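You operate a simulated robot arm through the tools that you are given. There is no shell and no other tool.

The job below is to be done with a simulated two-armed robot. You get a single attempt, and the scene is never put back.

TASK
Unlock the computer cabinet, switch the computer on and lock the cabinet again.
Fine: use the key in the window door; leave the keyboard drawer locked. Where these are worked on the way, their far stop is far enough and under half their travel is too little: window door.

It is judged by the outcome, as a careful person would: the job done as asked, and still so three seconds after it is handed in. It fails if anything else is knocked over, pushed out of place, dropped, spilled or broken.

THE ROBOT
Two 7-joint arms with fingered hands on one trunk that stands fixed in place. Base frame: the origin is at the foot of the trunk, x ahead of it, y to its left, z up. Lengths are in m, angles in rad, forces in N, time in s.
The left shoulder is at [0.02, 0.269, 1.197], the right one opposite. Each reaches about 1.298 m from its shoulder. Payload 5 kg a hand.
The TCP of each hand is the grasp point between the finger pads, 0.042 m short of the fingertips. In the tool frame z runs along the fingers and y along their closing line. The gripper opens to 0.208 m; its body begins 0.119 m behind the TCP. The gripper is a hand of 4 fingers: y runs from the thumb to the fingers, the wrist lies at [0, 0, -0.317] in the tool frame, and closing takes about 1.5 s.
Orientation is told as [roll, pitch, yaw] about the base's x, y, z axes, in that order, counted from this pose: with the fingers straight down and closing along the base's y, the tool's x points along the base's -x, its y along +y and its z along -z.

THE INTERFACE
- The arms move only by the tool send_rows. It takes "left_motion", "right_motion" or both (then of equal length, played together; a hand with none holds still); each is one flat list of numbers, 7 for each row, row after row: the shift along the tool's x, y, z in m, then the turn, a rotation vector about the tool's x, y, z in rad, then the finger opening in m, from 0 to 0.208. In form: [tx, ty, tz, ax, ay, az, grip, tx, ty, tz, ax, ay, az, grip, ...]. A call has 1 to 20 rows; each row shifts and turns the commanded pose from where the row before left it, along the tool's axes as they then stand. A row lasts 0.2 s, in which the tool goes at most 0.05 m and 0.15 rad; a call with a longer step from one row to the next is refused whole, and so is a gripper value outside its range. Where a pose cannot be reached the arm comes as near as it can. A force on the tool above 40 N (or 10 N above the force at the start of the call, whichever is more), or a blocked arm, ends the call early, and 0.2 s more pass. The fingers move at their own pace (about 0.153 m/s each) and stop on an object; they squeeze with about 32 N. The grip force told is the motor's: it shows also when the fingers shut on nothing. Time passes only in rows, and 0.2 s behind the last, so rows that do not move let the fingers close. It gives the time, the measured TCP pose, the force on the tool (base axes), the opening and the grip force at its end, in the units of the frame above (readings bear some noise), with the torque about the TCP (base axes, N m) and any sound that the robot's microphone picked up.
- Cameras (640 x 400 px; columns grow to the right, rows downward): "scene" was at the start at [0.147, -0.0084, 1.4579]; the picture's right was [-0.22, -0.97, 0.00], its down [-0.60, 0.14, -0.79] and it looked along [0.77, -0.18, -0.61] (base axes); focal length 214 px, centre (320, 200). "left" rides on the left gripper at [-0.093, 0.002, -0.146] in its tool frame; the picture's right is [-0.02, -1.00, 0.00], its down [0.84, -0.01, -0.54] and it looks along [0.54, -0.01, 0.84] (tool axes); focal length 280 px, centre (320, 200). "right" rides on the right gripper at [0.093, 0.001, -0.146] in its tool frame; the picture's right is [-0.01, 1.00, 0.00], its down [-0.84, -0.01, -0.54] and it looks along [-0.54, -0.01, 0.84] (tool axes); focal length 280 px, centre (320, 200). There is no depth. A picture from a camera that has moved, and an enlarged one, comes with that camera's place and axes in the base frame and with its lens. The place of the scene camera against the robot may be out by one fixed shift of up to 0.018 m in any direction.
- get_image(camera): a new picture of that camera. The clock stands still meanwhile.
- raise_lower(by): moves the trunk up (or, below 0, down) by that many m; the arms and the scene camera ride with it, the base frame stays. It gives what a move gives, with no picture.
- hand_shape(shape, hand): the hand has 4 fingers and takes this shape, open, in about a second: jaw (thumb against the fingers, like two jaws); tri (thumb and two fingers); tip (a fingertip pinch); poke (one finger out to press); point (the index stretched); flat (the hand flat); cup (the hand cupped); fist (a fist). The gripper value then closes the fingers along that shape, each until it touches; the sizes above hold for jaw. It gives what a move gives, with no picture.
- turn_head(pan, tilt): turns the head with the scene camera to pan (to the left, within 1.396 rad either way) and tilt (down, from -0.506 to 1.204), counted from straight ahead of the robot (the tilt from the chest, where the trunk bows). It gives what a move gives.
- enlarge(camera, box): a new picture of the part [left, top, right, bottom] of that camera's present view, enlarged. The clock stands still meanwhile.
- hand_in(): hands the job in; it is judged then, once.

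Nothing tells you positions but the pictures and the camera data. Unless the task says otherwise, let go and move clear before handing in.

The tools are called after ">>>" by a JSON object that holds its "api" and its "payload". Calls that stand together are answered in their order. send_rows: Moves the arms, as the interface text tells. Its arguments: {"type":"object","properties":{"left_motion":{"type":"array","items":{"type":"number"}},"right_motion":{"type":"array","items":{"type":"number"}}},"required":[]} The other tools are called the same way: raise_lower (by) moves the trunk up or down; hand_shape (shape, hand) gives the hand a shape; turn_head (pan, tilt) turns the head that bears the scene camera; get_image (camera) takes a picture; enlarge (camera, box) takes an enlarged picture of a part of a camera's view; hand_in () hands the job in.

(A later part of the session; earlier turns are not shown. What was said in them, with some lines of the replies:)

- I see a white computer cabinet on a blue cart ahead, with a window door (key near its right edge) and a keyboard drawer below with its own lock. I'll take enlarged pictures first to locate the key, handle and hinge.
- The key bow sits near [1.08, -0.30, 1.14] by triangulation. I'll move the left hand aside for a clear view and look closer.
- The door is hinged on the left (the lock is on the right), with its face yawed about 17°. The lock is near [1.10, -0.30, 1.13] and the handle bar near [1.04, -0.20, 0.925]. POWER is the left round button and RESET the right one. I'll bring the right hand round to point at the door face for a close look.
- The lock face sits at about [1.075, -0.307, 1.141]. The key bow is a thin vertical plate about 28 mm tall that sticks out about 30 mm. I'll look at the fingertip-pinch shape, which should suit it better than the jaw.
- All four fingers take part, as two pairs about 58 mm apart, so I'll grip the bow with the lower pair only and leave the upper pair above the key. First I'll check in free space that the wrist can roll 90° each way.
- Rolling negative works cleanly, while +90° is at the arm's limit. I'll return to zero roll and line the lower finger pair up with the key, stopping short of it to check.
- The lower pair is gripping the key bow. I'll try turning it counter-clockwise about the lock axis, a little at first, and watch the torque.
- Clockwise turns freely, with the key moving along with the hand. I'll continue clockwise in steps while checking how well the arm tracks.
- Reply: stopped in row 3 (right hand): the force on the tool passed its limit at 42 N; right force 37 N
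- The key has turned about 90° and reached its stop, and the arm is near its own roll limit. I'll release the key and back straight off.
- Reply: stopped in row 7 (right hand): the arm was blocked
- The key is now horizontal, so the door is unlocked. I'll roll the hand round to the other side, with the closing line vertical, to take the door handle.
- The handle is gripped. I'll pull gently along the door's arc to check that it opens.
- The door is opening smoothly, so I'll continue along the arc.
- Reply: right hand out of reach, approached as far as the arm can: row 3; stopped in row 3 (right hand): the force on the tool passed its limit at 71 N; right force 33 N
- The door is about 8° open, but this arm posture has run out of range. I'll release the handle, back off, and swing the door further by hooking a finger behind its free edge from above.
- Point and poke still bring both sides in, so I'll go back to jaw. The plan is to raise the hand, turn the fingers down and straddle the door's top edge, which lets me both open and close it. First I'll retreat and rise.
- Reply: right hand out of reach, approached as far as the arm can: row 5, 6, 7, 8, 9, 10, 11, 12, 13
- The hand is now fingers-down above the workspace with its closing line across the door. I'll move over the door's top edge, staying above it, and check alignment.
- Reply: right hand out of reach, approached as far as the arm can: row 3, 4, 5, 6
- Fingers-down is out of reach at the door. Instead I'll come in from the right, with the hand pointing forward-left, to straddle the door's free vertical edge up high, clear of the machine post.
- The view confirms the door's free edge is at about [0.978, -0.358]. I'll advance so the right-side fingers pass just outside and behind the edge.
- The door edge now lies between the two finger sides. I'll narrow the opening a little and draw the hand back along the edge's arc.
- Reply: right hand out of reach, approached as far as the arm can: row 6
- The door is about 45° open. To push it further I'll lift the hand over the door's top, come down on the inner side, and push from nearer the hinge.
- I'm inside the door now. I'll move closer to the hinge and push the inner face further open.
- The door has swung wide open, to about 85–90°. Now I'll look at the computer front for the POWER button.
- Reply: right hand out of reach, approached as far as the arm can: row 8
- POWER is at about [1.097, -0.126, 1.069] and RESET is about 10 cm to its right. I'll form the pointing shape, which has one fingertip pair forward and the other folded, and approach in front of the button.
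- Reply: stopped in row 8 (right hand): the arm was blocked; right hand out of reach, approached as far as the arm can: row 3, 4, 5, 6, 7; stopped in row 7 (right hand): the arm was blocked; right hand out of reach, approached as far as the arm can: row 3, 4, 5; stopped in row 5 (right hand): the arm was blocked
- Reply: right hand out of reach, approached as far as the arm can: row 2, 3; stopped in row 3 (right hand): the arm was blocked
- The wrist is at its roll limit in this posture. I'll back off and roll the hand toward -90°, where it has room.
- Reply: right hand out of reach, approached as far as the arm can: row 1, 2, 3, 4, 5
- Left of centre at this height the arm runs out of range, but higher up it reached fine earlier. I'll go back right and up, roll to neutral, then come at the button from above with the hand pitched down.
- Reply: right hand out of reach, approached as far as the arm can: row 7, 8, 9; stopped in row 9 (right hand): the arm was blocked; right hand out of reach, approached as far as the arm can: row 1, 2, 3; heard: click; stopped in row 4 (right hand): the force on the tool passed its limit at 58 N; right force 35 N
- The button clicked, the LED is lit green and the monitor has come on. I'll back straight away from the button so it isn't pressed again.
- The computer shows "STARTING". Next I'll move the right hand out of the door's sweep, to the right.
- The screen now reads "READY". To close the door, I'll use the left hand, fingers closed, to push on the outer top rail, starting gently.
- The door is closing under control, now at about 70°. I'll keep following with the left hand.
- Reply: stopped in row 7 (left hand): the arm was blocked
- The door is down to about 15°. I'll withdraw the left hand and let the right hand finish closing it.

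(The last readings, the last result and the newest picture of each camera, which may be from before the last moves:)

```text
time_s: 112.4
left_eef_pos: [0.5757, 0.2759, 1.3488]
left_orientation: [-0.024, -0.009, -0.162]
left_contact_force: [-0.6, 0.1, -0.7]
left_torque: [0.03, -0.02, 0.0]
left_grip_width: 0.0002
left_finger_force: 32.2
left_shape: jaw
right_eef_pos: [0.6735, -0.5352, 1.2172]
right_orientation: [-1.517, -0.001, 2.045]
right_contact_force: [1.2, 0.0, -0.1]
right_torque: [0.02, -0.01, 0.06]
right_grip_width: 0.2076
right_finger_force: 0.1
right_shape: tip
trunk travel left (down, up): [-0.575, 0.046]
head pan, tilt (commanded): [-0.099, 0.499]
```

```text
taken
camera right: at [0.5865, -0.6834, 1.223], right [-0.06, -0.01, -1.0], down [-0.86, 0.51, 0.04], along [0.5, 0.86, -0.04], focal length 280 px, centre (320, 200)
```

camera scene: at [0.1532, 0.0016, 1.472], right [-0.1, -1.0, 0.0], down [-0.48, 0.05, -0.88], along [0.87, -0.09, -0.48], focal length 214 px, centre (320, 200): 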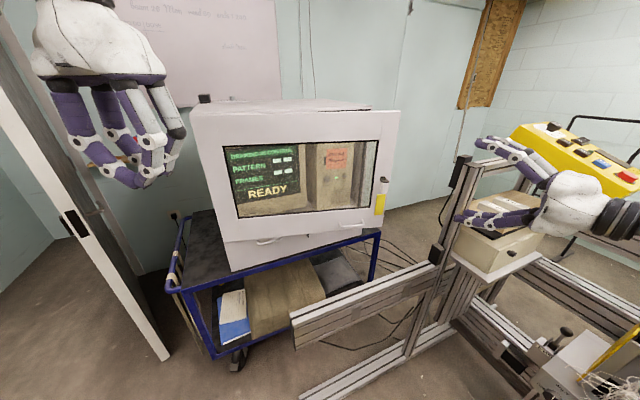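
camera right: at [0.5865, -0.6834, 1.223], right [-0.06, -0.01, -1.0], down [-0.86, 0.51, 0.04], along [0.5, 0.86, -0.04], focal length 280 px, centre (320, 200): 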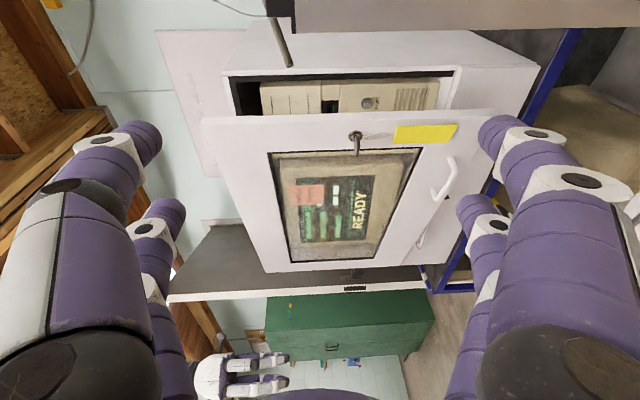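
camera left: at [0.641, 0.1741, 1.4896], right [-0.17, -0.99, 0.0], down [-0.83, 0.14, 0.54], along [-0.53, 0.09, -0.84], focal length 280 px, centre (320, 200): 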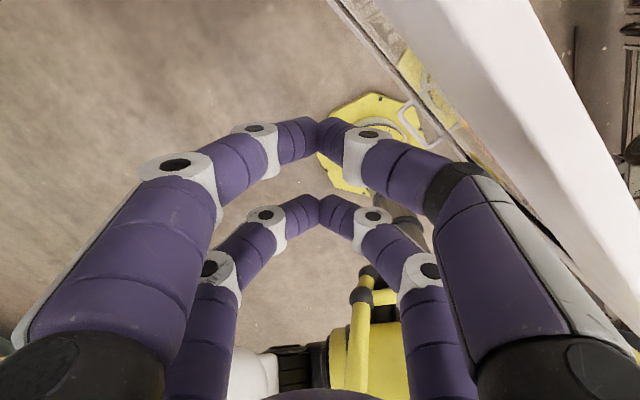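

>>> {"api": "send_rows", "payload": {"right_motion": [-0.0136, -0.0129, 0.0297, 0, 0, 0, 0.1, -0.0136, -0.0129, 0.0297, 0, 0, 0, 0, -0.0136, -0.0129, 0.0297, 0, 0, 0, 0, -0.0136, -0.0129, 0.0297, 0, 0, 0, 0, -0.0136, -0.0129, 0.0297, 0, 0, 0, 0, -0.0136, -0.0129, 0.0267, 0, 0, 0, 0, -0.0136, -0.0129, 0.0267, 0, 0, 0, 0]}}

>>> {"api": "get_image", "payload": {"camera": "scene"}}

>>> {"api": "get_image", "payload": {"camera": "right"}}

```text
time_s: 114.0
left_eef_pos: [0.5754, 0.277, 1.3472]
left_orientation: [-0.025, -0.009, -0.163]
left_contact_force: [1.4, 0.8, -0.5]
left_torque: [-0.1, 0.02, 0.01]
left_grip_width: 0.0001
left_finger_force: 32.1
left_shape: jaw
right_eef_pos: [0.8136, -0.3536, 1.2963]
right_orientation: [-1.513, 0.0, 2.045]
right_contact_force: [-0.4, 0.5, -0.3]
right_torque: [0.01, 0.0, -0.04]
right_grip_width: 0.0004
right_finger_force: 32.5
right_shape: tip
trunk travel left (down, up): [-0.575, 0.046]
head pan, tilt (commanded): [-0.099, 0.499]
```

```text
taken
camera scene: at [0.1533, 0.0028, 1.4719], right [-0.1, -1.0, 0.0], down [-0.48, 0.05, -0.88], along [0.87, -0.09, -0.48], focal length 214 px, centre (320, 200)
```

scene: 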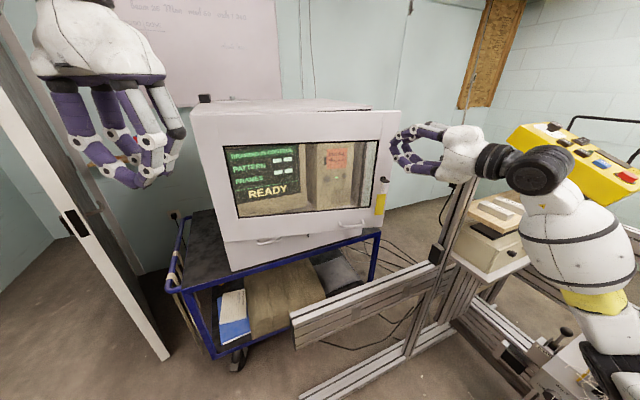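

```text
taken
camera right: at [0.7272, -0.5034, 1.3027], right [-0.06, -0.01, -1.0], down [-0.86, 0.51, 0.04], along [0.5, 0.86, -0.04], focal length 280 px, centre (320, 200)
```

right: 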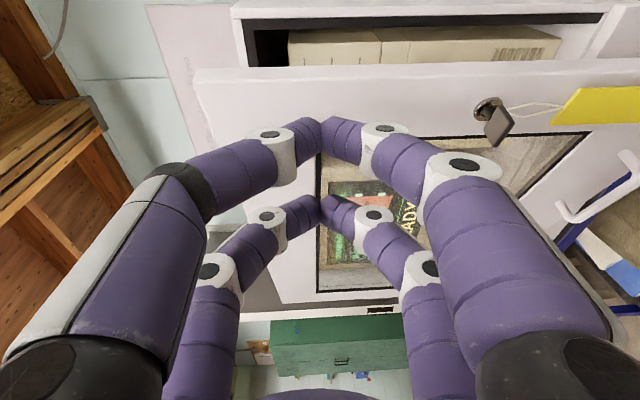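

>>> {"api": "send_rows", "payload": {"right_motion": [0.0074, -0.006, 0.031, 0, 0, 0, 0, 0.0074, -0.006, 0.031, 0, 0, 0, 0, 0.0074, -0.006, 0.025, 0, 0, 0, 0, 0.0074, -0.006, 0.025, 0, 0, 0, 0, 0.0074, 0, 0.025, 0, 0, 0, 0, 0.0074, 0, 0.025, 0, 0, 0, 0]}}

>>> {"api": "get_image", "payload": {"camera": "scene"}}

>>> {"api": "get_image", "payload": {"camera": "right"}}

```text
time_s: 115.4
left_eef_pos: [0.575, 0.2768, 1.3479]
left_orientation: [-0.022, -0.008, -0.162]
left_contact_force: [0.7, -0.4, 0.1]
left_torque: [-0.02, 0.03, 0.0]
left_grip_width: 0.0
left_finger_force: 31.6
left_shape: jaw
right_eef_pos: [0.9796, -0.3195, 1.3096]
right_orientation: [-1.516, 0.001, 2.043]
right_contact_force: [-0.1, -0.8, 0.0]
right_torque: [0.01, -0.02, 0.01]
right_grip_width: 0.0003
right_finger_force: 32.1
right_shape: tip
trunk travel left (down, up): [-0.575, 0.046]
head pan, tilt (commanded): [-0.099, 0.499]
```

```text
taken
camera scene: at [0.1534, 0.0021, 1.4719], right [-0.1, -1.0, 0.0], down [-0.48, 0.05, -0.88], along [0.87, -0.09, -0.48], focal length 214 px, centre (320, 200)
```

scene: 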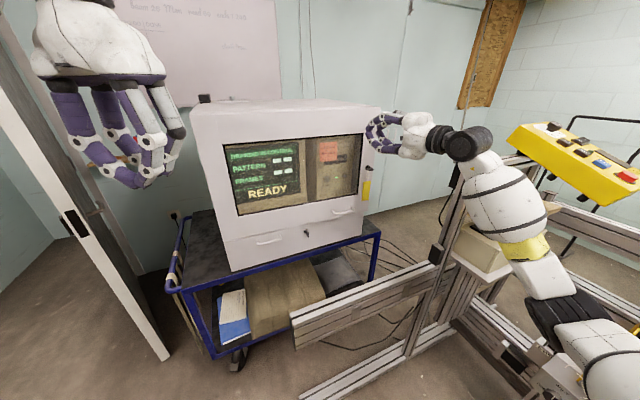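

```text
taken
camera right: at [0.893, -0.4697, 1.3165], right [-0.06, -0.01, -1.0], down [-0.86, 0.51, 0.04], along [0.5, 0.86, -0.04], focal length 280 px, centre (320, 200)
```

right: 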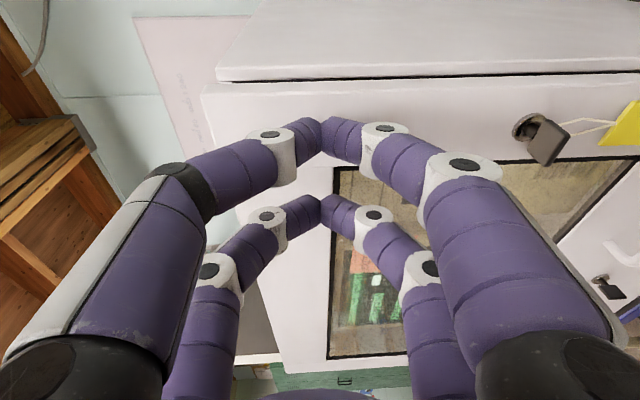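

>>> {"api": "send_rows", "payload": {"right_motion": [0.003, 0, 0.015, 0, 0, 0, 0, 0.003, 0, 0.015, 0, 0, 0, 0, 0.002, 0, 0.01, 0, 0, 0, 0, 0.001, 0, 0.005, 0, 0, 0, 0, 0.001, 0, 0.005, 0, 0, 0, 0, 0.001, 0, 0.005, 0, 0, 0, 0]}}

>>> {"api": "get_image", "payload": {"camera": "scene"}}

>>> {"api": "get_image", "payload": {"camera": "right"}}

```text
time_s: 116.7
left_eef_pos: [0.573, 0.2735, 1.348]
left_orientation: [-0.022, -0.01, -0.162]
left_contact_force: [1.2, 0.0, -0.2]
left_torque: [0.03, 0.03, 0.01]
left_grip_width: 0.0001
left_finger_force: 32.0
left_shape: jaw
right_eef_pos: [1.0248, -0.3077, 1.3084]
right_orientation: [-1.519, 0.001, 2.046]
right_contact_force: [-37.6, -7.5, -4.8]
right_torque: [0.03, 0.2, -0.88]
right_grip_width: 0.0001
right_finger_force: 31.8
right_shape: tip
trunk travel left (down, up): [-0.575, 0.046]
head pan, tilt (commanded): [-0.099, 0.499]
stopped in row 6 (right hand): the force on the tool passed its limit at 47 N (the readings are from after the stop); the commanded pose is now the measured one
```

```text
taken
camera scene: at [0.1505, 0.0007, 1.4722], right [-0.1, -0.99, 0.0], down [-0.47, 0.05, -0.88], along [0.87, -0.09, -0.48], focal length 214 px, centre (320, 200)
```

scene: 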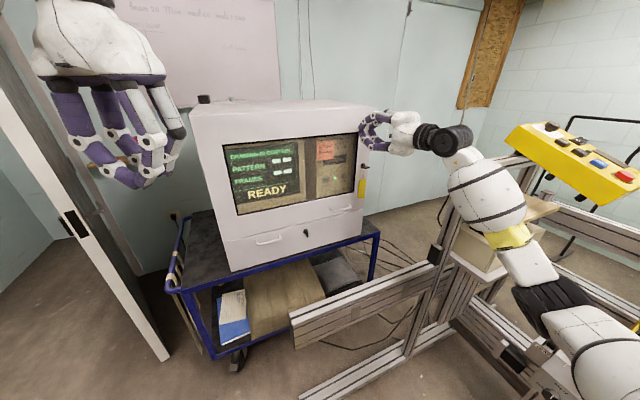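

```text
taken
camera right: at [0.9386, -0.4568, 1.3153], right [-0.06, -0.01, -1.0], down [-0.86, 0.5, 0.04], along [0.5, 0.86, -0.04], focal length 280 px, centre (320, 200)
```

right: 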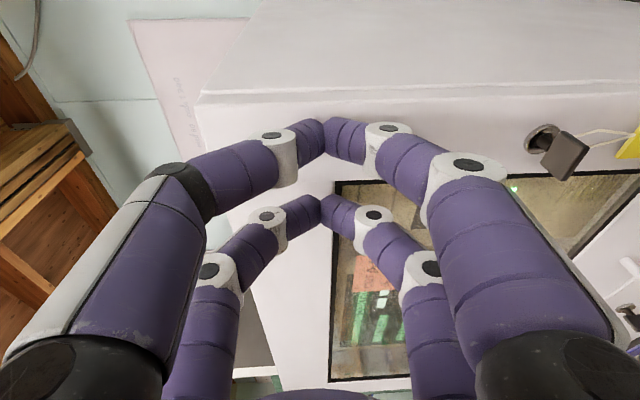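

The door is closed again. I'll back off, square up the hand to the door, and test rolling from -90° to -180° in free space, since locking needs the opposite (counter-clockwise) turn.

>>> {"api": "send_rows", "payload": {"right_motion": [0, 0, -0.02, 0, 0, 0, 0, 0, 0, -0.035, 0.011, 0.034, 0, 0, 0, 0.01, -0.035, 0.011, 0.034, 0, 0.06, 0, 0.02, -0.035, 0.011, 0.034, 0, 0.06, 0, 0.03, -0.035, 0.011, 0.034, 0, 0.06, 0, 0.04, -0.02, 0.011, 0.034, 0, 0.06]}}

>>> {"api": "send_rows", "payload": {"right_motion": [0, 0, 0, 0, 0, -0.15, 0.06, 0, 0, 0, 0, 0, -0.15, 0.06, 0, 0, 0, 0, 0, -0.15, 0.06, 0, 0, 0, 0, 0, -0.15, 0.06, 0, 0, 0, 0, 0, -0.15, 0.06, 0, 0, 0, 0, 0, -0.15, 0.06, 0, 0, 0, 0, 0, -0.15, 0.06, 0, 0, 0, 0, 0, -0.15, 0.06, 0, 0, 0, 0, 0, -0.15, 0.06, 0, 0, 0, 0, 0, -0.15, 0.06]}}

>>> {"api": "get_image", "payload": {"camera": "scene"}}

>>> {"api": "get_image", "payload": {"camera": "right"}}

```text
time_s: 118.1
left_eef_pos: [0.5755, 0.2767, 1.348]
left_orientation: [-0.023, -0.009, -0.162]
left_contact_force: [0.4, -0.6, 0.1]
left_torque: [0.04, 0.08, 0.0]
left_grip_width: 0.0
left_finger_force: 32.2
left_shape: jaw
right_eef_pos: [0.8625, -0.379, 1.2123]
right_orientation: [-1.569, 0.003, 1.874]
right_contact_force: [0.6, -1.0, 0.3]
right_torque: [0.01, 0.04, 0.08]
right_grip_width: 0.06
right_finger_force: 0.0
right_shape: tip
trunk travel left (down, up): [-0.575, 0.046]
head pan, tilt (commanded): [-0.099, 0.499]
```

```text
time_s: 120.3
left_eef_pos: [0.5755, 0.2765, 1.348]
left_orientation: [-0.021, -0.007, -0.163]
left_contact_force: [0.1, -0.5, 0.0]
left_torque: [0.04, -0.04, 0.02]
left_grip_width: 0.0
left_finger_force: 32.0
left_shape: jaw
right_eef_pos: [0.8619, -0.3788, 1.2129]
right_orientation: [-1.54, 1.505, 1.904]
right_contact_force: [-0.3, -0.3, 0.4]
right_torque: [0.01, 0.03, -0.02]
right_grip_width: 0.0597
right_finger_force: 0.0
right_shape: tip
trunk travel left (down, up): [-0.575, 0.046]
head pan, tilt (commanded): [-0.099, 0.499]
```

```text
taken
camera scene: at [0.1531, 0.0018, 1.472], right [-0.1, -1.0, 0.0], down [-0.48, 0.05, -0.88], along [0.87, -0.09, -0.48], focal length 214 px, centre (320, 200)
```

scene: 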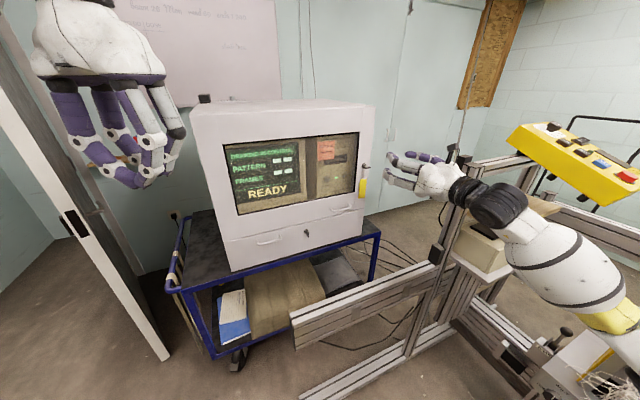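

```text
taken
camera right: at [0.7265, -0.4297, 1.3067], right [0.3, -0.95, -0.08], down [-0.54, -0.1, -0.84], along [0.79, 0.29, -0.54], focal length 280 px, centre (320, 200)
```

right: 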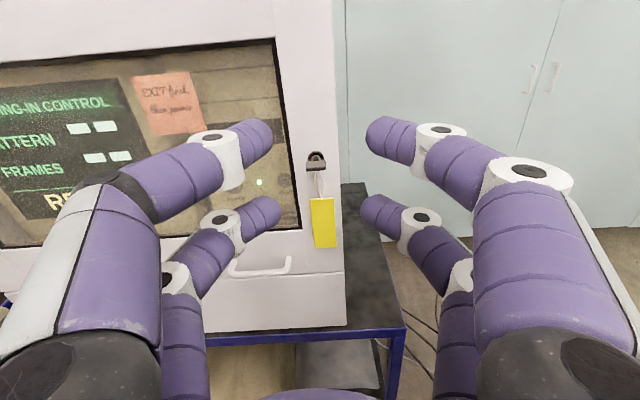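

A roll of -180° is fully reachable, and this view is upright and clear: the key bow is horizontal, the LED is still on, and the door is closed. I'll zoom in on the key.

>>> {"api": "enlarge", "payload": {"camera": "right", "box": [280, 130, 360, 200]}}

>>> {"api": "enlarge", "payload": {"camera": "scene", "box": [330, 130, 410, 210]}}

```text
5.71 times, centred on (320, 165) of right
camera zoom: at [0.7265, -0.4297, 1.3067], right [0.3, -0.95, -0.08], down [-0.54, -0.1, -0.84], along [0.79, 0.29, -0.54], focal length 1602 px, centre (320, 400)
```

zoom: 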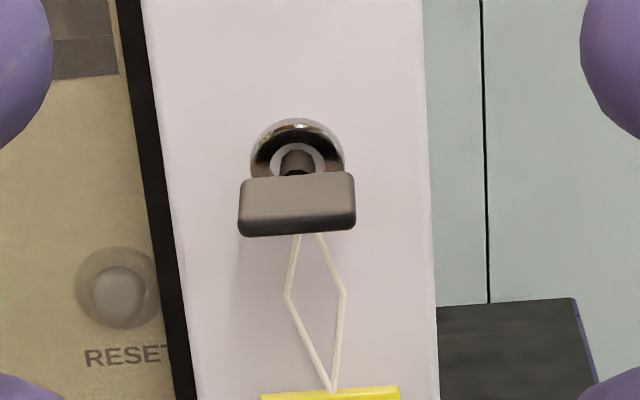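

```text
5.00 times, centred on (370, 170) of scene
camera zoom: at [0.1531, 0.0018, 1.472], right [-0.1, -1.0, 0.0], down [-0.48, 0.05, -0.88], along [0.87, -0.09, -0.48], focal length 1072 px, centre (70, 350)
```

zoom: 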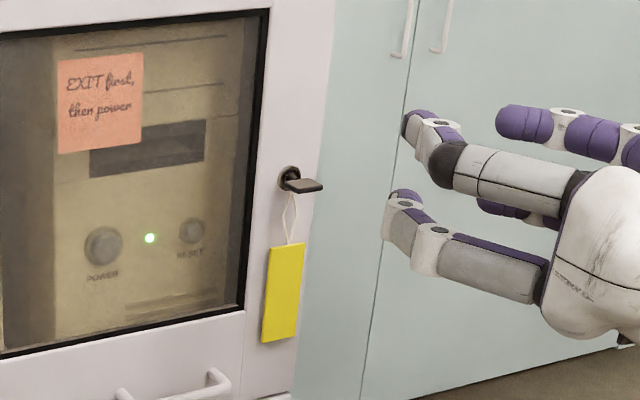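

>>> {"api": "send_rows", "payload": {"right_motion": [0, 0, 0, 0, 0, 0.15, 0.06, 0, 0, 0, 0, 0, 0.15, 0.06, 0, 0, 0, 0, 0, 0.15, 0.06, 0, 0, 0, 0, 0, 0.15, 0.06, 0, 0, 0, 0, 0, 0.15, 0.06, 0, 0, 0, 0, 0, 0.15, 0.06, 0, 0, 0, 0, 0, 0.15, 0.06, 0, 0, 0, 0, 0, 0.15, 0.06, 0, 0, 0, 0, 0, 0.15, 0.06, 0, 0, 0, 0, 0, 0.15, 0.06, 0.0044, 0.0183, 0.023, 0, 0, 0, 0.06, 0.0044, 0.0183, 0.023, 0, 0, 0, 0.06, 0.0044, 0.0183, 0.023, 0, 0, 0, 0.06, 0.0044, 0.0183, 0.022, 0, 0, 0, 0.06, 0, 0, 0, 0, 0, 0, 0.06]}}

>>> {"api": "get_image", "payload": {"camera": "right"}}

>>> {"api": "enlarge", "payload": {"camera": "scene", "box": [340, 130, 440, 210]}}

```text
time_s: 123.5
left_eef_pos: [0.5749, 0.2763, 1.3478]
left_orientation: [-0.021, -0.009, -0.163]
left_contact_force: [-0.8, 0.0, 0.4]
left_torque: [0.02, -0.02, 0.03]
left_grip_width: 0.0
left_finger_force: 31.8
left_shape: jaw
right_eef_pos: [0.955, -0.3698, 1.1394]
right_orientation: [-1.569, 0.005, 1.877]
right_contact_force: [-0.3, -1.2, -0.3]
right_torque: [0.03, 0.01, -0.01]
right_grip_width: 0.06
right_finger_force: 0.2
right_shape: tip
trunk travel left (down, up): [-0.575, 0.046]
head pan, tilt (commanded): [-0.099, 0.499]
```

```text
taken
camera right: at [0.8439, -0.5017, 1.1384], right [0.0, 0.01, -1.0], down [-0.77, 0.64, 0.01], along [0.64, 0.77, 0.0], focal length 280 px, centre (320, 200)
```

right: 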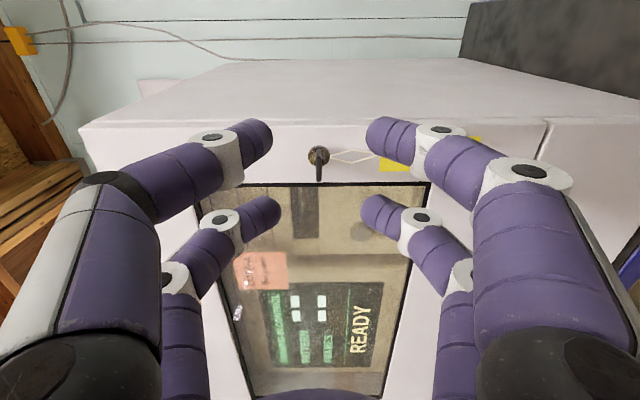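

```text
5.00 times, centred on (390, 170) of scene
camera zoom: at [0.153, 0.0018, 1.472], right [-0.1, -0.99, 0.0], down [-0.48, 0.05, -0.88], along [0.87, -0.09, -0.48], focal length 1072 px, centre (-30, 350)
```

zoom: 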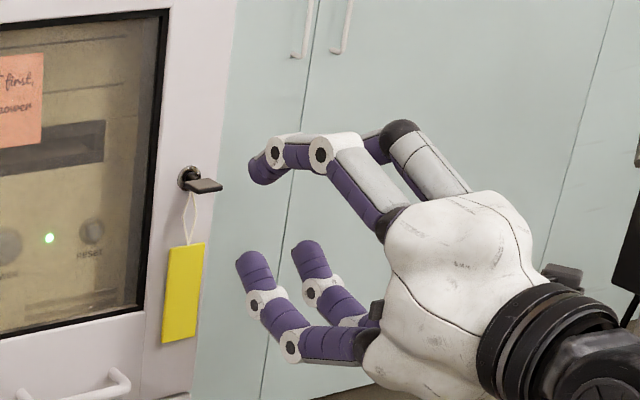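

>>> {"api": "enlarge", "payload": {"camera": "right", "box": [260, 120, 380, 240]}}

```text
3.33 times, centred on (320, 180) of right
camera zoom: at [0.8439, -0.5017, 1.1384], right [0.0, 0.01, -1.0], down [-0.77, 0.64, 0.01], along [0.64, 0.77, 0.0], focal length 935 px, centre (320, 267)
```

zoom: 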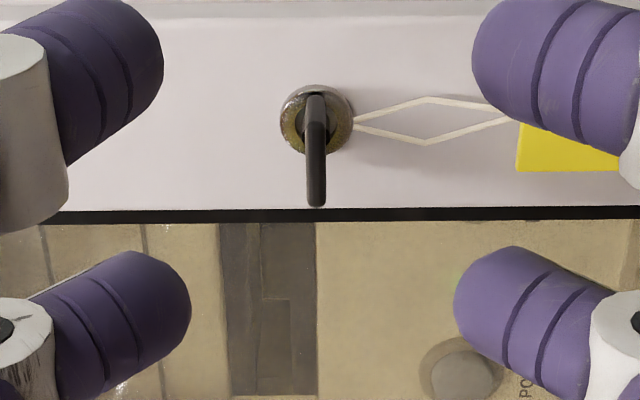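

>>> {"api": "send_rows", "payload": {"right_motion": [0, -0.001, 0.02, 0, 0, 0, 0.06, 0, 0, 0.02, 0, 0, 0, 0.06, 0, 0, 0.02, 0, 0, 0, 0.06, 0, 0, 0.02, 0, 0, 0, 0.06, 0, 0, 0.0045, 0, 0, 0, 0.06, 0, 0, 0, 0, 0, 0, 0.06]}}

>>> {"api": "enlarge", "payload": {"camera": "right", "box": [240, 100, 400, 260]}}

>>> {"api": "enlarge", "payload": {"camera": "scene", "box": [340, 130, 440, 210]}}

```text
time_s: 124.9
left_eef_pos: [0.576, 0.2777, 1.3487]
left_orientation: [-0.023, -0.009, -0.162]
left_contact_force: [0.2, -1.1, 0.0]
left_torque: [0.03, -0.01, 0.03]
left_grip_width: 0.0
left_finger_force: 32.0
left_shape: jaw
right_eef_pos: [1.0354, -0.3424, 1.1413]
right_orientation: [-1.569, 0.003, 1.877]
right_contact_force: [0.2, 0.1, -0.5]
right_torque: [0.0, 0.01, -0.04]
right_grip_width: 0.0599
right_finger_force: 0.0
right_shape: tip
trunk travel left (down, up): [-0.575, 0.046]
head pan, tilt (commanded): [-0.099, 0.499]
```

```text
2.50 times, centred on (320, 180) of right
camera zoom: at [0.9252, -0.4757, 1.1401], right [0.0, 0.01, -1.0], down [-0.77, 0.64, 0.01], along [0.64, 0.77, 0.0], focal length 701 px, centre (320, 250)
```

zoom: 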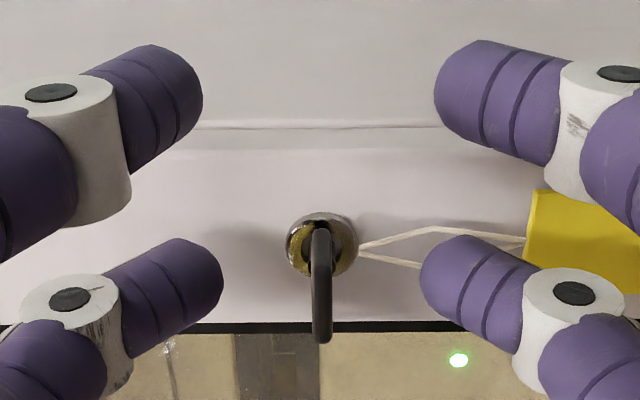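

```text
5.00 times, centred on (390, 170) of scene
camera zoom: at [0.1532, 0.0019, 1.472], right [-0.1, -1.0, 0.0], down [-0.48, 0.05, -0.88], along [0.87, -0.09, -0.48], focal length 1072 px, centre (-30, 350)
```

zoom: 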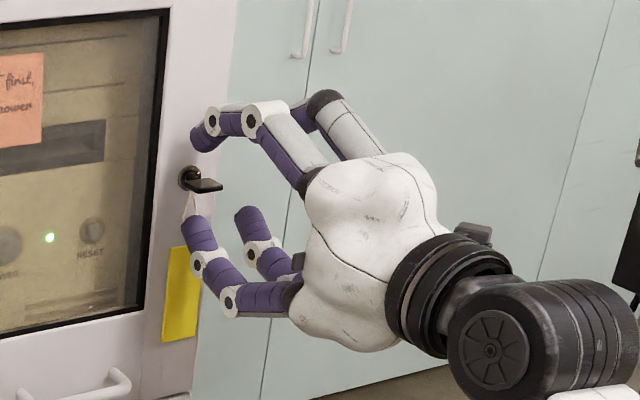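

>>> {"api": "send_rows", "payload": {"right_motion": [0, 0, 0, 0, 0, 0, 0.04, 0, 0, 0, 0, 0, 0, 0.02, 0, 0, 0, 0, 0, 0, 0.0, 0, 0, 0, 0, 0, 0, 0.0, 0, 0, 0, 0, 0, 0, 0.0, 0, 0, 0, 0, 0, 0, 0.0]}}

>>> {"api": "enlarge", "payload": {"camera": "right", "box": [240, 100, 400, 260]}}

>>> {"api": "enlarge", "payload": {"camera": "scene", "box": [340, 130, 440, 210]}}

```text
time_s: 126.3
left_eef_pos: [0.5761, 0.2763, 1.3482]
left_orientation: [-0.024, -0.009, -0.162]
left_contact_force: [-0.4, 0.2, -1.2]
left_torque: [0.02, 0.0, -0.01]
left_grip_width: 0.0
left_finger_force: 31.8
left_shape: jaw
right_eef_pos: [1.0358, -0.3437, 1.1411]
right_orientation: [-1.568, 0.003, 1.875]
right_contact_force: [-0.7, 0.1, -0.8]
right_torque: [0.02, 0.01, 0.04]
right_grip_width: 0.0001
right_finger_force: 31.9
right_shape: tip
trunk travel left (down, up): [-0.575, 0.046]
head pan, tilt (commanded): [-0.099, 0.499]
```

```text
2.50 times, centred on (320, 180) of right
camera zoom: at [0.9251, -0.4758, 1.1401], right [-0.01, 0.01, -1.0], down [-0.77, 0.64, 0.01], along [0.64, 0.77, 0.0], focal length 701 px, centre (320, 250)
```

zoom: 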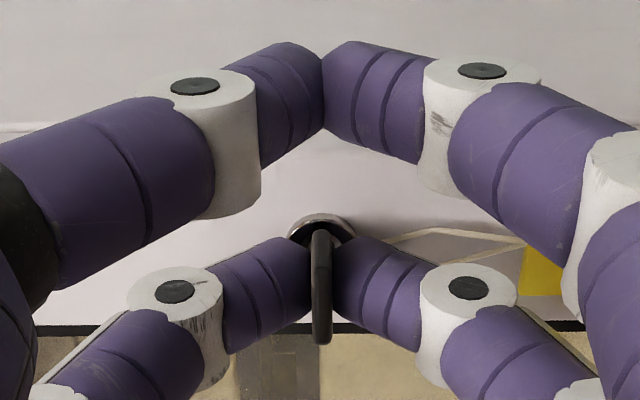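

```text
5.00 times, centred on (390, 170) of scene
camera zoom: at [0.1532, 0.0019, 1.472], right [-0.1, -1.0, 0.0], down [-0.48, 0.05, -0.88], along [0.87, -0.09, -0.48], focal length 1072 px, centre (-30, 350)
```

zoom: 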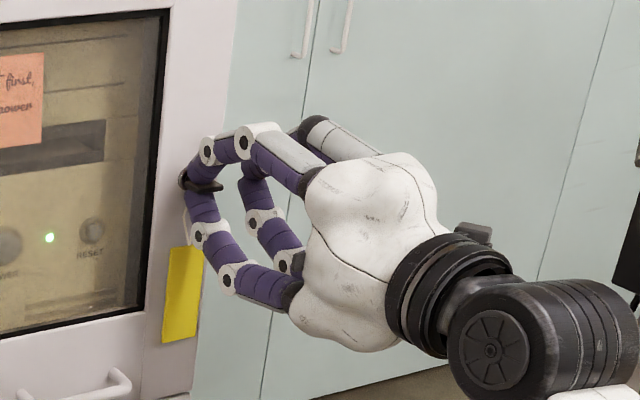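

The key bow is gripped. Now I'll turn it counter-clockwise back towards locked, in steps.

>>> {"api": "send_rows", "payload": {"right_motion": [-0.00015, -0.00295, 0, 0, 0, -0.1, 0, -0.00015, -0.00295, 0, 0, 0, -0.1, 0, -0.00015, -0.00295, 0, 0, 0, -0.1, 0, -0.00015, -0.00295, 0, 0, 0, -0.1, 0]}}

>>> {"api": "enlarge", "payload": {"camera": "right", "box": [240, 100, 400, 260]}}

```text
time_s: 127.3
left_eef_pos: [0.5758, 0.2769, 1.3477]
left_orientation: [-0.023, -0.01, -0.164]
left_contact_force: [-1.0, 0.2, -0.7]
left_torque: [-0.04, -0.02, -0.01]
left_grip_width: 0.0001
left_finger_force: 32.5
left_shape: jaw
right_eef_pos: [1.0362, -0.3419, 1.1533]
right_orientation: [-1.57, 0.404, 1.878]
right_contact_force: [-1.0, 1.6, -2.4]
right_torque: [-0.05, 0.04, 0.02]
right_grip_width: 0.0
right_finger_force: 31.9
right_shape: tip
trunk travel left (down, up): [-0.575, 0.046]
head pan, tilt (commanded): [-0.099, 0.499]
```

```text
2.50 times, centred on (320, 180) of right
camera zoom: at [0.9225, -0.4668, 1.1881], right [0.11, -0.36, -0.92], down [-0.75, 0.58, -0.32], along [0.65, 0.73, -0.21], focal length 701 px, centre (320, 250)
```

zoom: 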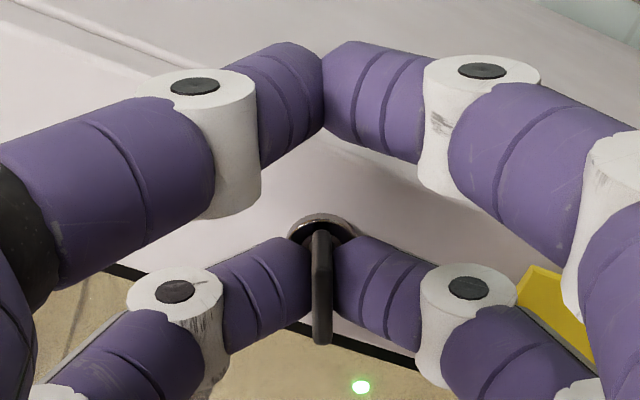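

>>> {"api": "send_rows", "payload": {"right_motion": [-0.00015, -0.00295, 0, 0, 0, -0.1, 0, -0.00015, -0.00295, 0, 0, 0, -0.1, 0, -0.00015, -0.00295, 0, 0, 0, -0.1, 0, -0.00015, -0.00295, 0, 0, 0, -0.1, 0, -0.00015, -0.00295, 0, 0, 0, -0.1, 0]}}

>>> {"api": "enlarge", "payload": {"camera": "right", "box": [240, 100, 400, 260]}}

```text
time_s: 128.5
left_eef_pos: [0.5749, 0.2771, 1.3488]
left_orientation: [-0.022, -0.009, -0.162]
left_contact_force: [-0.7, 1.1, -1.5]
left_torque: [-0.04, -0.01, 0.01]
left_grip_width: 0.0002
left_finger_force: 31.6
left_shape: jaw
right_eef_pos: [1.033, -0.3333, 1.1633]
right_orientation: [-1.566, 0.906, 1.88]
right_contact_force: [-1.2, 4.3, -3.9]
right_torque: [0.0, 0.08, 0.13]
right_grip_width: 0.0002
right_finger_force: 31.5
right_shape: tip
trunk travel left (down, up): [-0.575, 0.046]
head pan, tilt (commanded): [-0.099, 0.499]
```

```text
2.50 times, centred on (320, 180) of right
camera zoom: at [0.9116, -0.4322, 1.2365], right [0.23, -0.74, -0.63], down [-0.67, 0.34, -0.65], along [0.7, 0.58, -0.42], focal length 701 px, centre (320, 250)
```

zoom: 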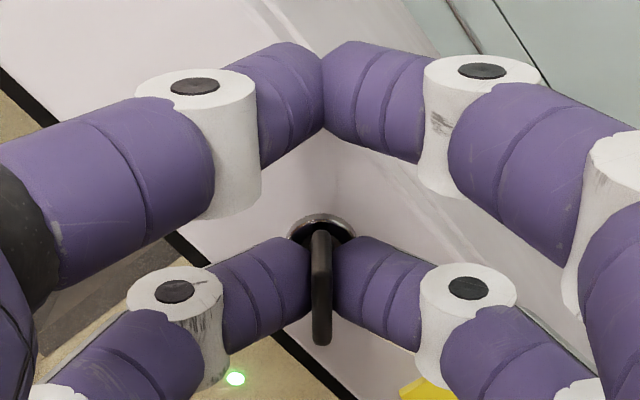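

>>> {"api": "send_rows", "payload": {"right_motion": [-0.00015, -0.00295, 0, 0, 0, -0.1, 0, -0.00015, -0.00295, 0, 0, 0, -0.1, 0, -0.00015, -0.00295, 0, 0, 0, -0.1, 0, -0.00015, -0.00295, 0, 0, 0, -0.1, 0, -0.00015, -0.00295, 0, 0, 0, -0.1, 0]}}

>>> {"api": "send_rows", "payload": {"right_motion": [-0.00015, -0.00295, 0, 0, 0, -0.1, 0, -0.0001, -0.0021, 0, 0, 0, -0.07, 0]}}

>>> {"api": "enlarge", "payload": {"camera": "right", "box": [240, 100, 400, 260]}}

>>> {"api": "enlarge", "payload": {"camera": "scene", "box": [340, 130, 440, 210]}}

```text
time_s: 129.7
left_eef_pos: [0.5759, 0.2765, 1.3471]
left_orientation: [-0.023, -0.009, -0.162]
left_contact_force: [-0.7, -0.6, -0.7]
left_torque: [-0.01, 0.01, 0.01]
left_grip_width: 0.0
left_finger_force: 32.7
left_shape: jaw
right_eef_pos: [1.0292, -0.3211, 1.1697]
right_orientation: [-1.556, 1.406, 1.892]
right_contact_force: [-1.1, 4.9, -7.9]
right_torque: [0.05, 0.24, 0.15]
right_grip_width: 0.0
right_finger_force: 31.7
right_shape: tip
trunk travel left (down, up): [-0.575, 0.046]
head pan, tilt (commanded): [-0.099, 0.499]
```

```text
time_s: 130.3
left_eef_pos: [0.5759, 0.2766, 1.3478]
left_orientation: [-0.022, -0.009, -0.163]
left_contact_force: [0.3, -0.2, 0.5]
left_torque: [-0.01, -0.01, 0.01]
left_grip_width: 0.0
left_finger_force: 31.8
left_shape: jaw
right_eef_pos: [1.027, -0.3163, 1.1704]
right_orientation: [0.907, 1.565, -1.929]
right_contact_force: [-1.4, 4.7, -10.7]
right_torque: [0.1, 0.3, 0.13]
right_grip_width: 0.0
right_finger_force: 31.8
right_shape: tip
trunk travel left (down, up): [-0.575, 0.046]
head pan, tilt (commanded): [-0.099, 0.499]
```

```text
2.50 times, centred on (320, 180) of right
camera zoom: at [0.8892, -0.3603, 1.2636], right [0.3, -0.95, -0.01], down [-0.52, -0.15, -0.84], along [0.8, 0.26, -0.54], focal length 701 px, centre (320, 250)
```

zoom: 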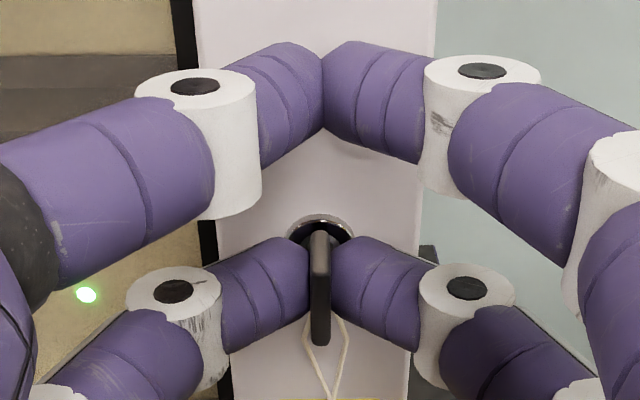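

```text
5.00 times, centred on (390, 170) of scene
camera zoom: at [0.1538, 0.0021, 1.4718], right [-0.1, -1.0, 0.0], down [-0.48, 0.05, -0.88], along [0.87, -0.09, -0.48], focal length 1072 px, centre (-30, 350)
```

zoom: 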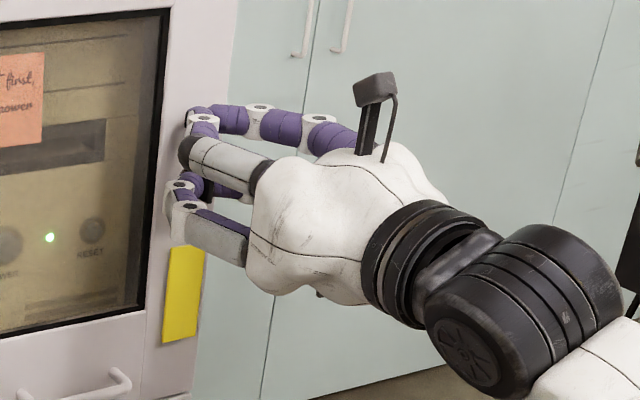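

>>> {"api": "send_rows", "payload": {"right_motion": [0.0007, -0.0014, 0, 0, 0, -0.05, 0, 0, -0.0014, 0, 0, 0, -0.05, 0]}}

>>> {"api": "enlarge", "payload": {"camera": "right", "box": [240, 100, 400, 260]}}

```text
time_s: 130.9
left_eef_pos: [0.5765, 0.2773, 1.3481]
left_orientation: [-0.023, -0.009, -0.163]
left_contact_force: [-0.6, 0.5, 0.2]
left_torque: [0.03, 0.0, 0.04]
left_grip_width: 0.0
left_finger_force: 31.7
left_shape: jaw
right_eef_pos: [1.0265, -0.3124, 1.1705]
right_orientation: [1.534, 1.468, -1.302]
right_contact_force: [-1.5, 5.1, -13.2]
right_torque: [0.22, 0.48, 0.21]
right_grip_width: 0.0
right_finger_force: 31.8
right_shape: tip
trunk travel left (down, up): [-0.575, 0.046]
head pan, tilt (commanded): [-0.099, 0.499]
```

```text
2.50 times, centred on (320, 180) of right
camera zoom: at [0.8858, -0.3488, 1.2634], right [0.3, -0.95, 0.09], down [-0.49, -0.23, -0.84], along [0.82, 0.21, -0.54], focal length 701 px, centre (320, 250)
```

zoom: 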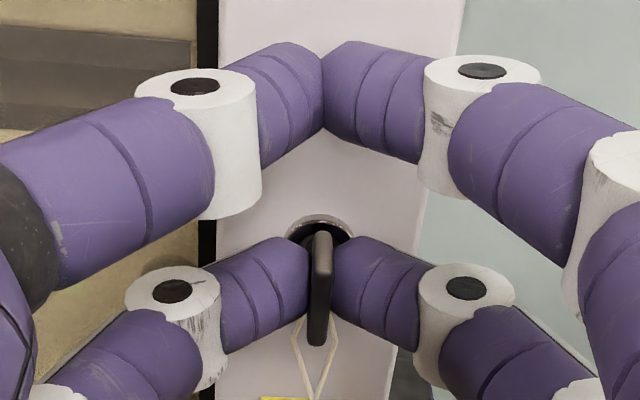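

The torque has risen at the locked stop, so the key is fully home. I'll release it and back straight off.

>>> {"api": "send_rows", "payload": {"right_motion": [0, 0, 0, 0, 0, 0, 0.02, 0, 0, 0, 0, 0, 0, 0.04, 0, 0, 0, 0, 0, 0, 0.06, 0, 0, 0, 0, 0, 0, 0.06, 0, 0, -0.02, 0, 0, 0, 0.06, 0, 0, -0.03, 0, 0, 0, 0.06, 0, 0, -0.04, 0, 0, 0, 0.06, 0, 0, -0.04, 0, 0, 0, 0.06]}}

>>> {"api": "get_image", "payload": {"camera": "right"}}

>>> {"api": "enlarge", "payload": {"camera": "right", "box": [280, 120, 360, 220]}}

>>> {"api": "enlarge", "payload": {"camera": "scene", "box": [330, 120, 430, 210]}}

```text
time_s: 132.7
left_eef_pos: [0.5755, 0.2773, 1.3479]
left_orientation: [-0.022, -0.009, -0.161]
left_contact_force: [-0.8, -0.5, 0.6]
left_torque: [0.03, -0.07, 0.01]
left_grip_width: 0.0
left_finger_force: 32.3
left_shape: jaw
right_eef_pos: [0.9002, -0.3542, 1.1724]
right_orientation: [1.554, 1.467, -1.286]
right_contact_force: [-0.6, 0.2, 0.3]
right_torque: [0.04, 0.02, -0.01]
right_grip_width: 0.0596
right_finger_force: 0.0
right_shape: tip
trunk travel left (down, up): [-0.575, 0.046]
head pan, tilt (commanded): [-0.099, 0.499]
```

```text
taken
camera right: at [0.7597, -0.3885, 1.2653], right [0.3, -0.95, 0.09], down [-0.49, -0.23, -0.84], along [0.82, 0.21, -0.54], focal length 280 px, centre (320, 200)
```

right: 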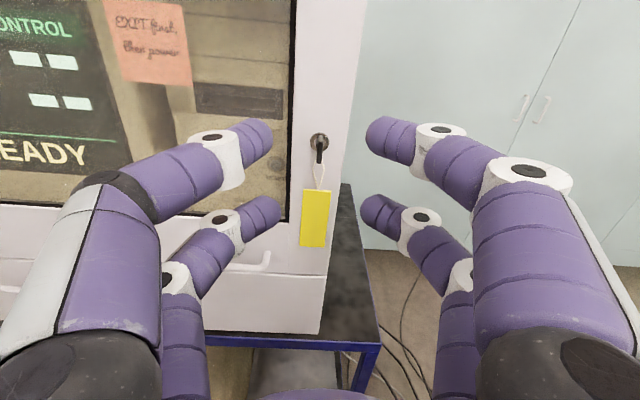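

```text
4.00 times, centred on (320, 170) of right
camera zoom: at [0.7597, -0.3885, 1.2653], right [0.3, -0.95, 0.09], down [-0.49, -0.23, -0.84], along [0.82, 0.21, -0.54], focal length 1122 px, centre (320, 320)
```

zoom: 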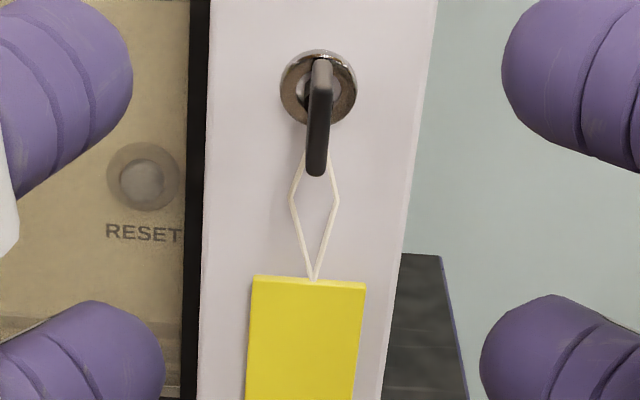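

```text
4.44 times, centred on (380, 165) of scene
camera zoom: at [0.153, 0.0015, 1.4721], right [-0.1, -1.0, 0.0], down [-0.48, 0.05, -0.88], along [0.87, -0.09, -0.48], focal length 953 px, centre (53, 356)
```

zoom: 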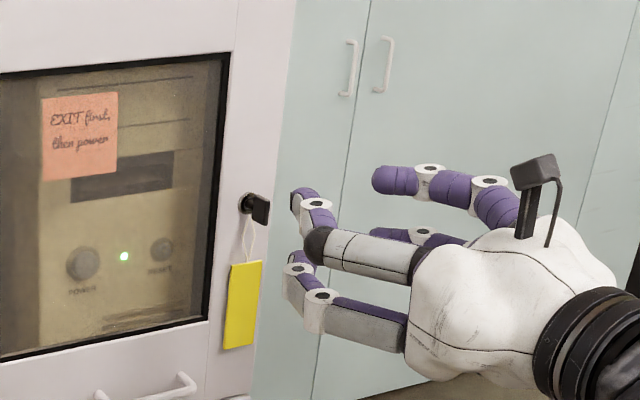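

>>> {"api": "enlarge", "payload": {"camera": "scene", "box": [300, 85, 400, 155]}}

>>> {"api": "enlarge", "payload": {"camera": "scene", "box": [190, 90, 390, 280]}}

```text
5.71 times, centred on (350, 120) of scene
camera zoom: at [0.153, 0.0015, 1.4721], right [-0.1, -1.0, 0.0], down [-0.48, 0.05, -0.88], along [0.87, -0.09, -0.48], focal length 1226 px, centre (149, 657)
```

zoom: 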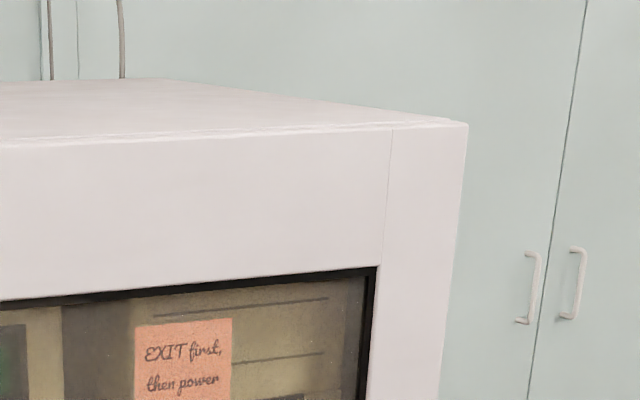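

```text
2.11 times, centred on (290, 185) of scene
camera zoom: at [0.153, 0.0015, 1.4721], right [-0.1, -1.0, 0.0], down [-0.48, 0.05, -0.88], along [0.87, -0.09, -0.48], focal length 452 px, centre (383, 232)
```

zoom: 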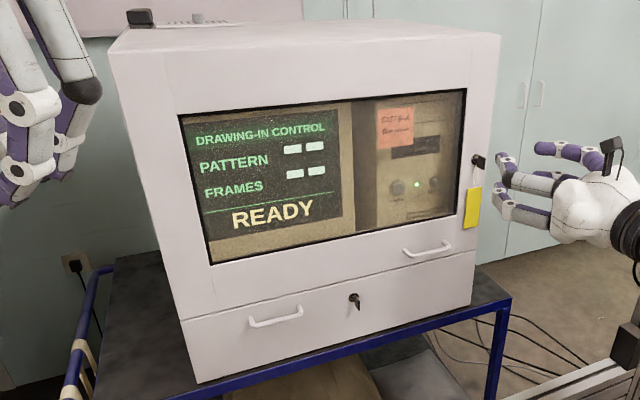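

>>> {"api": "enlarge", "payload": {"camera": "scene", "box": [370, 155, 400, 205]}}

>>> {"api": "enlarge", "payload": {"camera": "right", "box": [300, 125, 340, 175]}}

```text
8.00 times, centred on (385, 180) of scene
camera zoom: at [0.153, 0.0015, 1.4721], right [-0.1, -1.0, 0.0], down [-0.48, 0.05, -0.88], along [0.87, -0.09, -0.48], focal length 1716 px, centre (-200, 360)
```

zoom: 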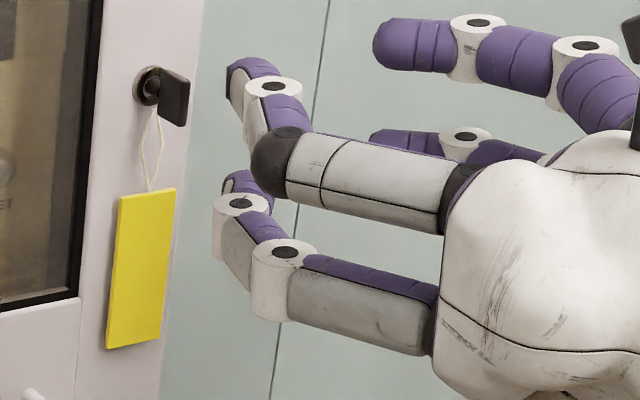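

```text
8.00 times, centred on (320, 150) of right
camera zoom: at [0.7597, -0.3885, 1.2653], right [0.3, -0.95, 0.09], down [-0.49, -0.23, -0.84], along [0.82, 0.21, -0.54], focal length 2243 px, centre (320, 600)
```

zoom: 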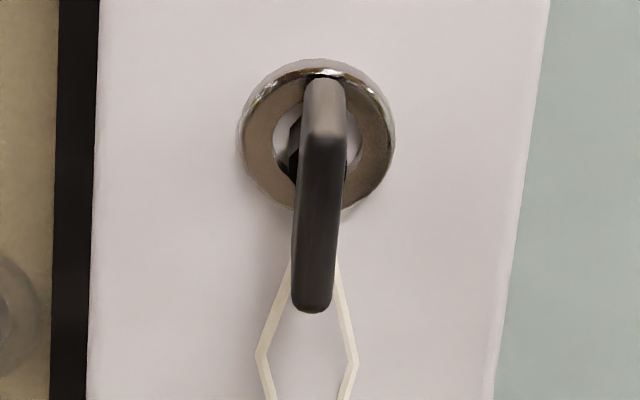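

The key looks vertical as at the start. I'll withdraw the right hand and compare the door against my first zoom, from the same head pose.

>>> {"api": "send_rows", "payload": {"right_motion": [0, 0, -0.04, 0, 0, 0, 0.06, 0, 0, -0.04, 0, 0, 0, 0.06, 0, 0.03, -0.03, 0, 0, 0, 0.06, 0, 0.03, -0.03, 0, 0, 0, 0.06]}}

>>> {"api": "turn_head", "payload": {"pan": -0.1, "tilt": 0.4}}

>>> {"api": "enlarge", "payload": {"camera": "scene", "box": [320, 125, 384, 165]}}

>>> {"api": "enlarge", "payload": {"camera": "scene", "box": [350, 180, 374, 225]}}

>>> {"api": "enlarge", "payload": {"camera": "scene", "box": [290, 210, 380, 270]}}

>>> {"api": "get_image", "payload": {"camera": "scene"}}

```text
time_s: 133.7
left_eef_pos: [0.5753, 0.2756, 1.348]
left_orientation: [-0.022, -0.011, -0.163]
left_contact_force: [-0.9, -0.7, 0.9]
left_torque: [-0.02, -0.08, -0.01]
left_grip_width: 0.0
left_finger_force: 32.6
left_shape: jaw
right_eef_pos: [0.7843, -0.4512, 1.1784]
right_orientation: [1.55, 1.466, -1.285]
right_contact_force: [0.0, 0.1, -0.4]
right_torque: [0.01, -0.02, -0.06]
right_grip_width: 0.0596
right_finger_force: 0.1
right_shape: tip
trunk travel left (down, up): [-0.575, 0.046]
head pan, tilt (commanded): [-0.099, 0.499]
```

```text
time_s: 134.4
left_eef_pos: [0.576, 0.2759, 1.3491]
left_orientation: [-0.023, -0.011, -0.164]
left_contact_force: [0.2, -1.0, 0.4]
left_torque: [0.01, 0.0, -0.03]
left_grip_width: 0.0
left_finger_force: 31.2
left_shape: jaw
right_eef_pos: [0.7847, -0.4507, 1.179]
right_orientation: [1.554, 1.469, -1.283]
right_contact_force: [-0.5, 0.6, 0.2]
right_torque: [-0.02, -0.02, 0.0]
right_grip_width: 0.0598
right_finger_force: 0.1
right_shape: tip
trunk travel left (down, up): [-0.575, 0.046]
head pan, tilt (commanded): [-0.099, 0.4]
```

```text
10.00 times, centred on (352, 145) of scene
camera zoom: at [0.1546, 0.0016, 1.4811], right [-0.1, -1.0, 0.0], down [-0.39, 0.04, -0.92], along [0.92, -0.09, -0.39], focal length 2145 px, centre (0, 750)
```

zoom: 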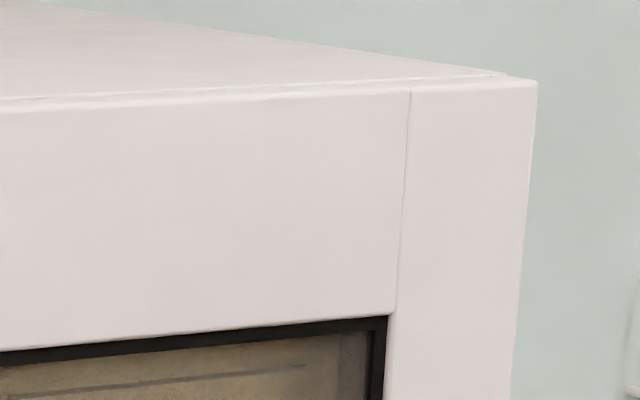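

```text
8.89 times, centred on (362, 202) of scene
camera zoom: at [0.1546, 0.0016, 1.4811], right [-0.1, -1.0, 0.0], down [-0.39, 0.04, -0.92], along [0.92, -0.09, -0.39], focal length 1906 px, centre (-53, 178)
```

zoom: 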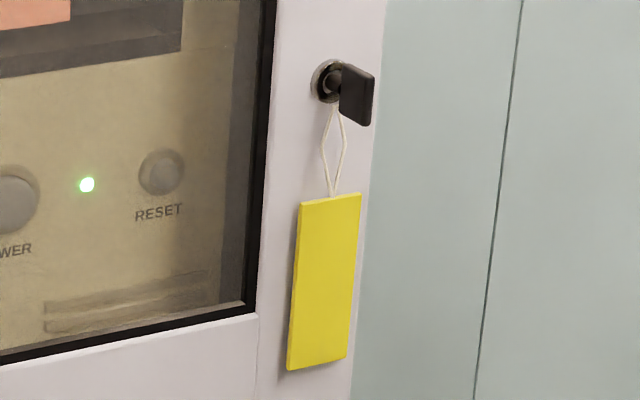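

```text
6.67 times, centred on (335, 240) of scene
camera zoom: at [0.1546, 0.0016, 1.4811], right [-0.1, -1.0, 0.0], down [-0.39, 0.04, -0.92], along [0.92, -0.09, -0.39], focal length 1430 px, centre (220, -67)
```

zoom: 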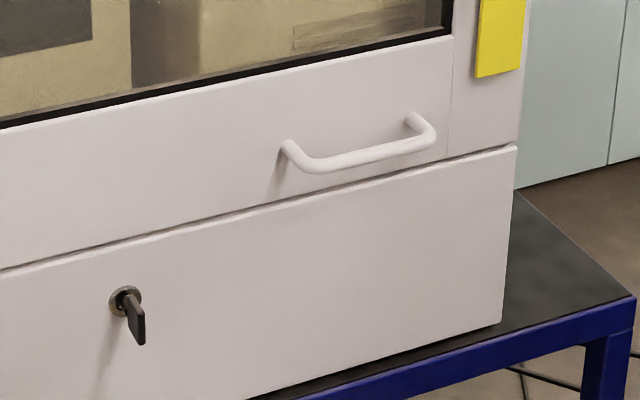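

```text
taken
camera scene: at [0.1546, 0.0016, 1.4811], right [-0.1, -1.0, 0.0], down [-0.39, 0.04, -0.92], along [0.92, -0.09, -0.39], focal length 214 px, centre (320, 200)
```

scene: 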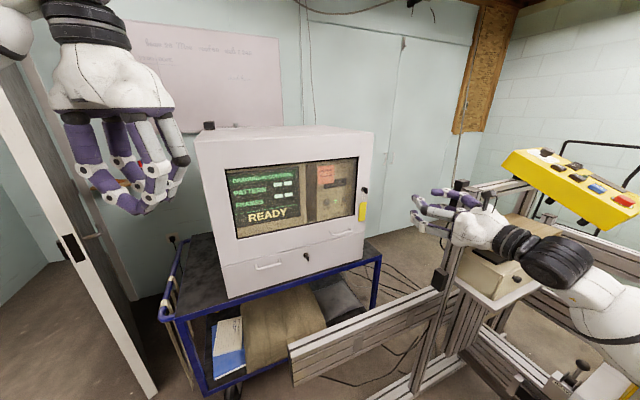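

The comparison matches the start: the door is flush, the key is back in its original vertical position and the drawer is untouched. The power LED is lit and the screen shows "READY". Both hands are clear, so I'm handing in.

>>> {"api": "hand_in", "payload": {}}

```text
The job is handed in.
```

The computer is on and the cabinet is shut and locked again; the job is handed in.

- **Door:** I unlocked the window door with its own key and opened it to roughly 90° before pressing the button. After closing it, I turned the key back to its locked stop. I did not pull on the handle to test the lock. My evidence is the torque at the stop and that the door and key look the same as in the first pictures.
- **Computer:** I pressed POWER once and heard a click. The green light came on, and the screen went from "STARTING" to "READY".
- **Keyboard drawer:** I left it locked and did not touch it.
- **Forces:** The arm hit its force limit four times, at between 42 and 71 N. These were on turning the key, pulling the handle, pressing POWER and pushing the door shut. I saw no damage and nothing out of place afterwards.

The key and its yellow tag are still in the door, where they were at the start.
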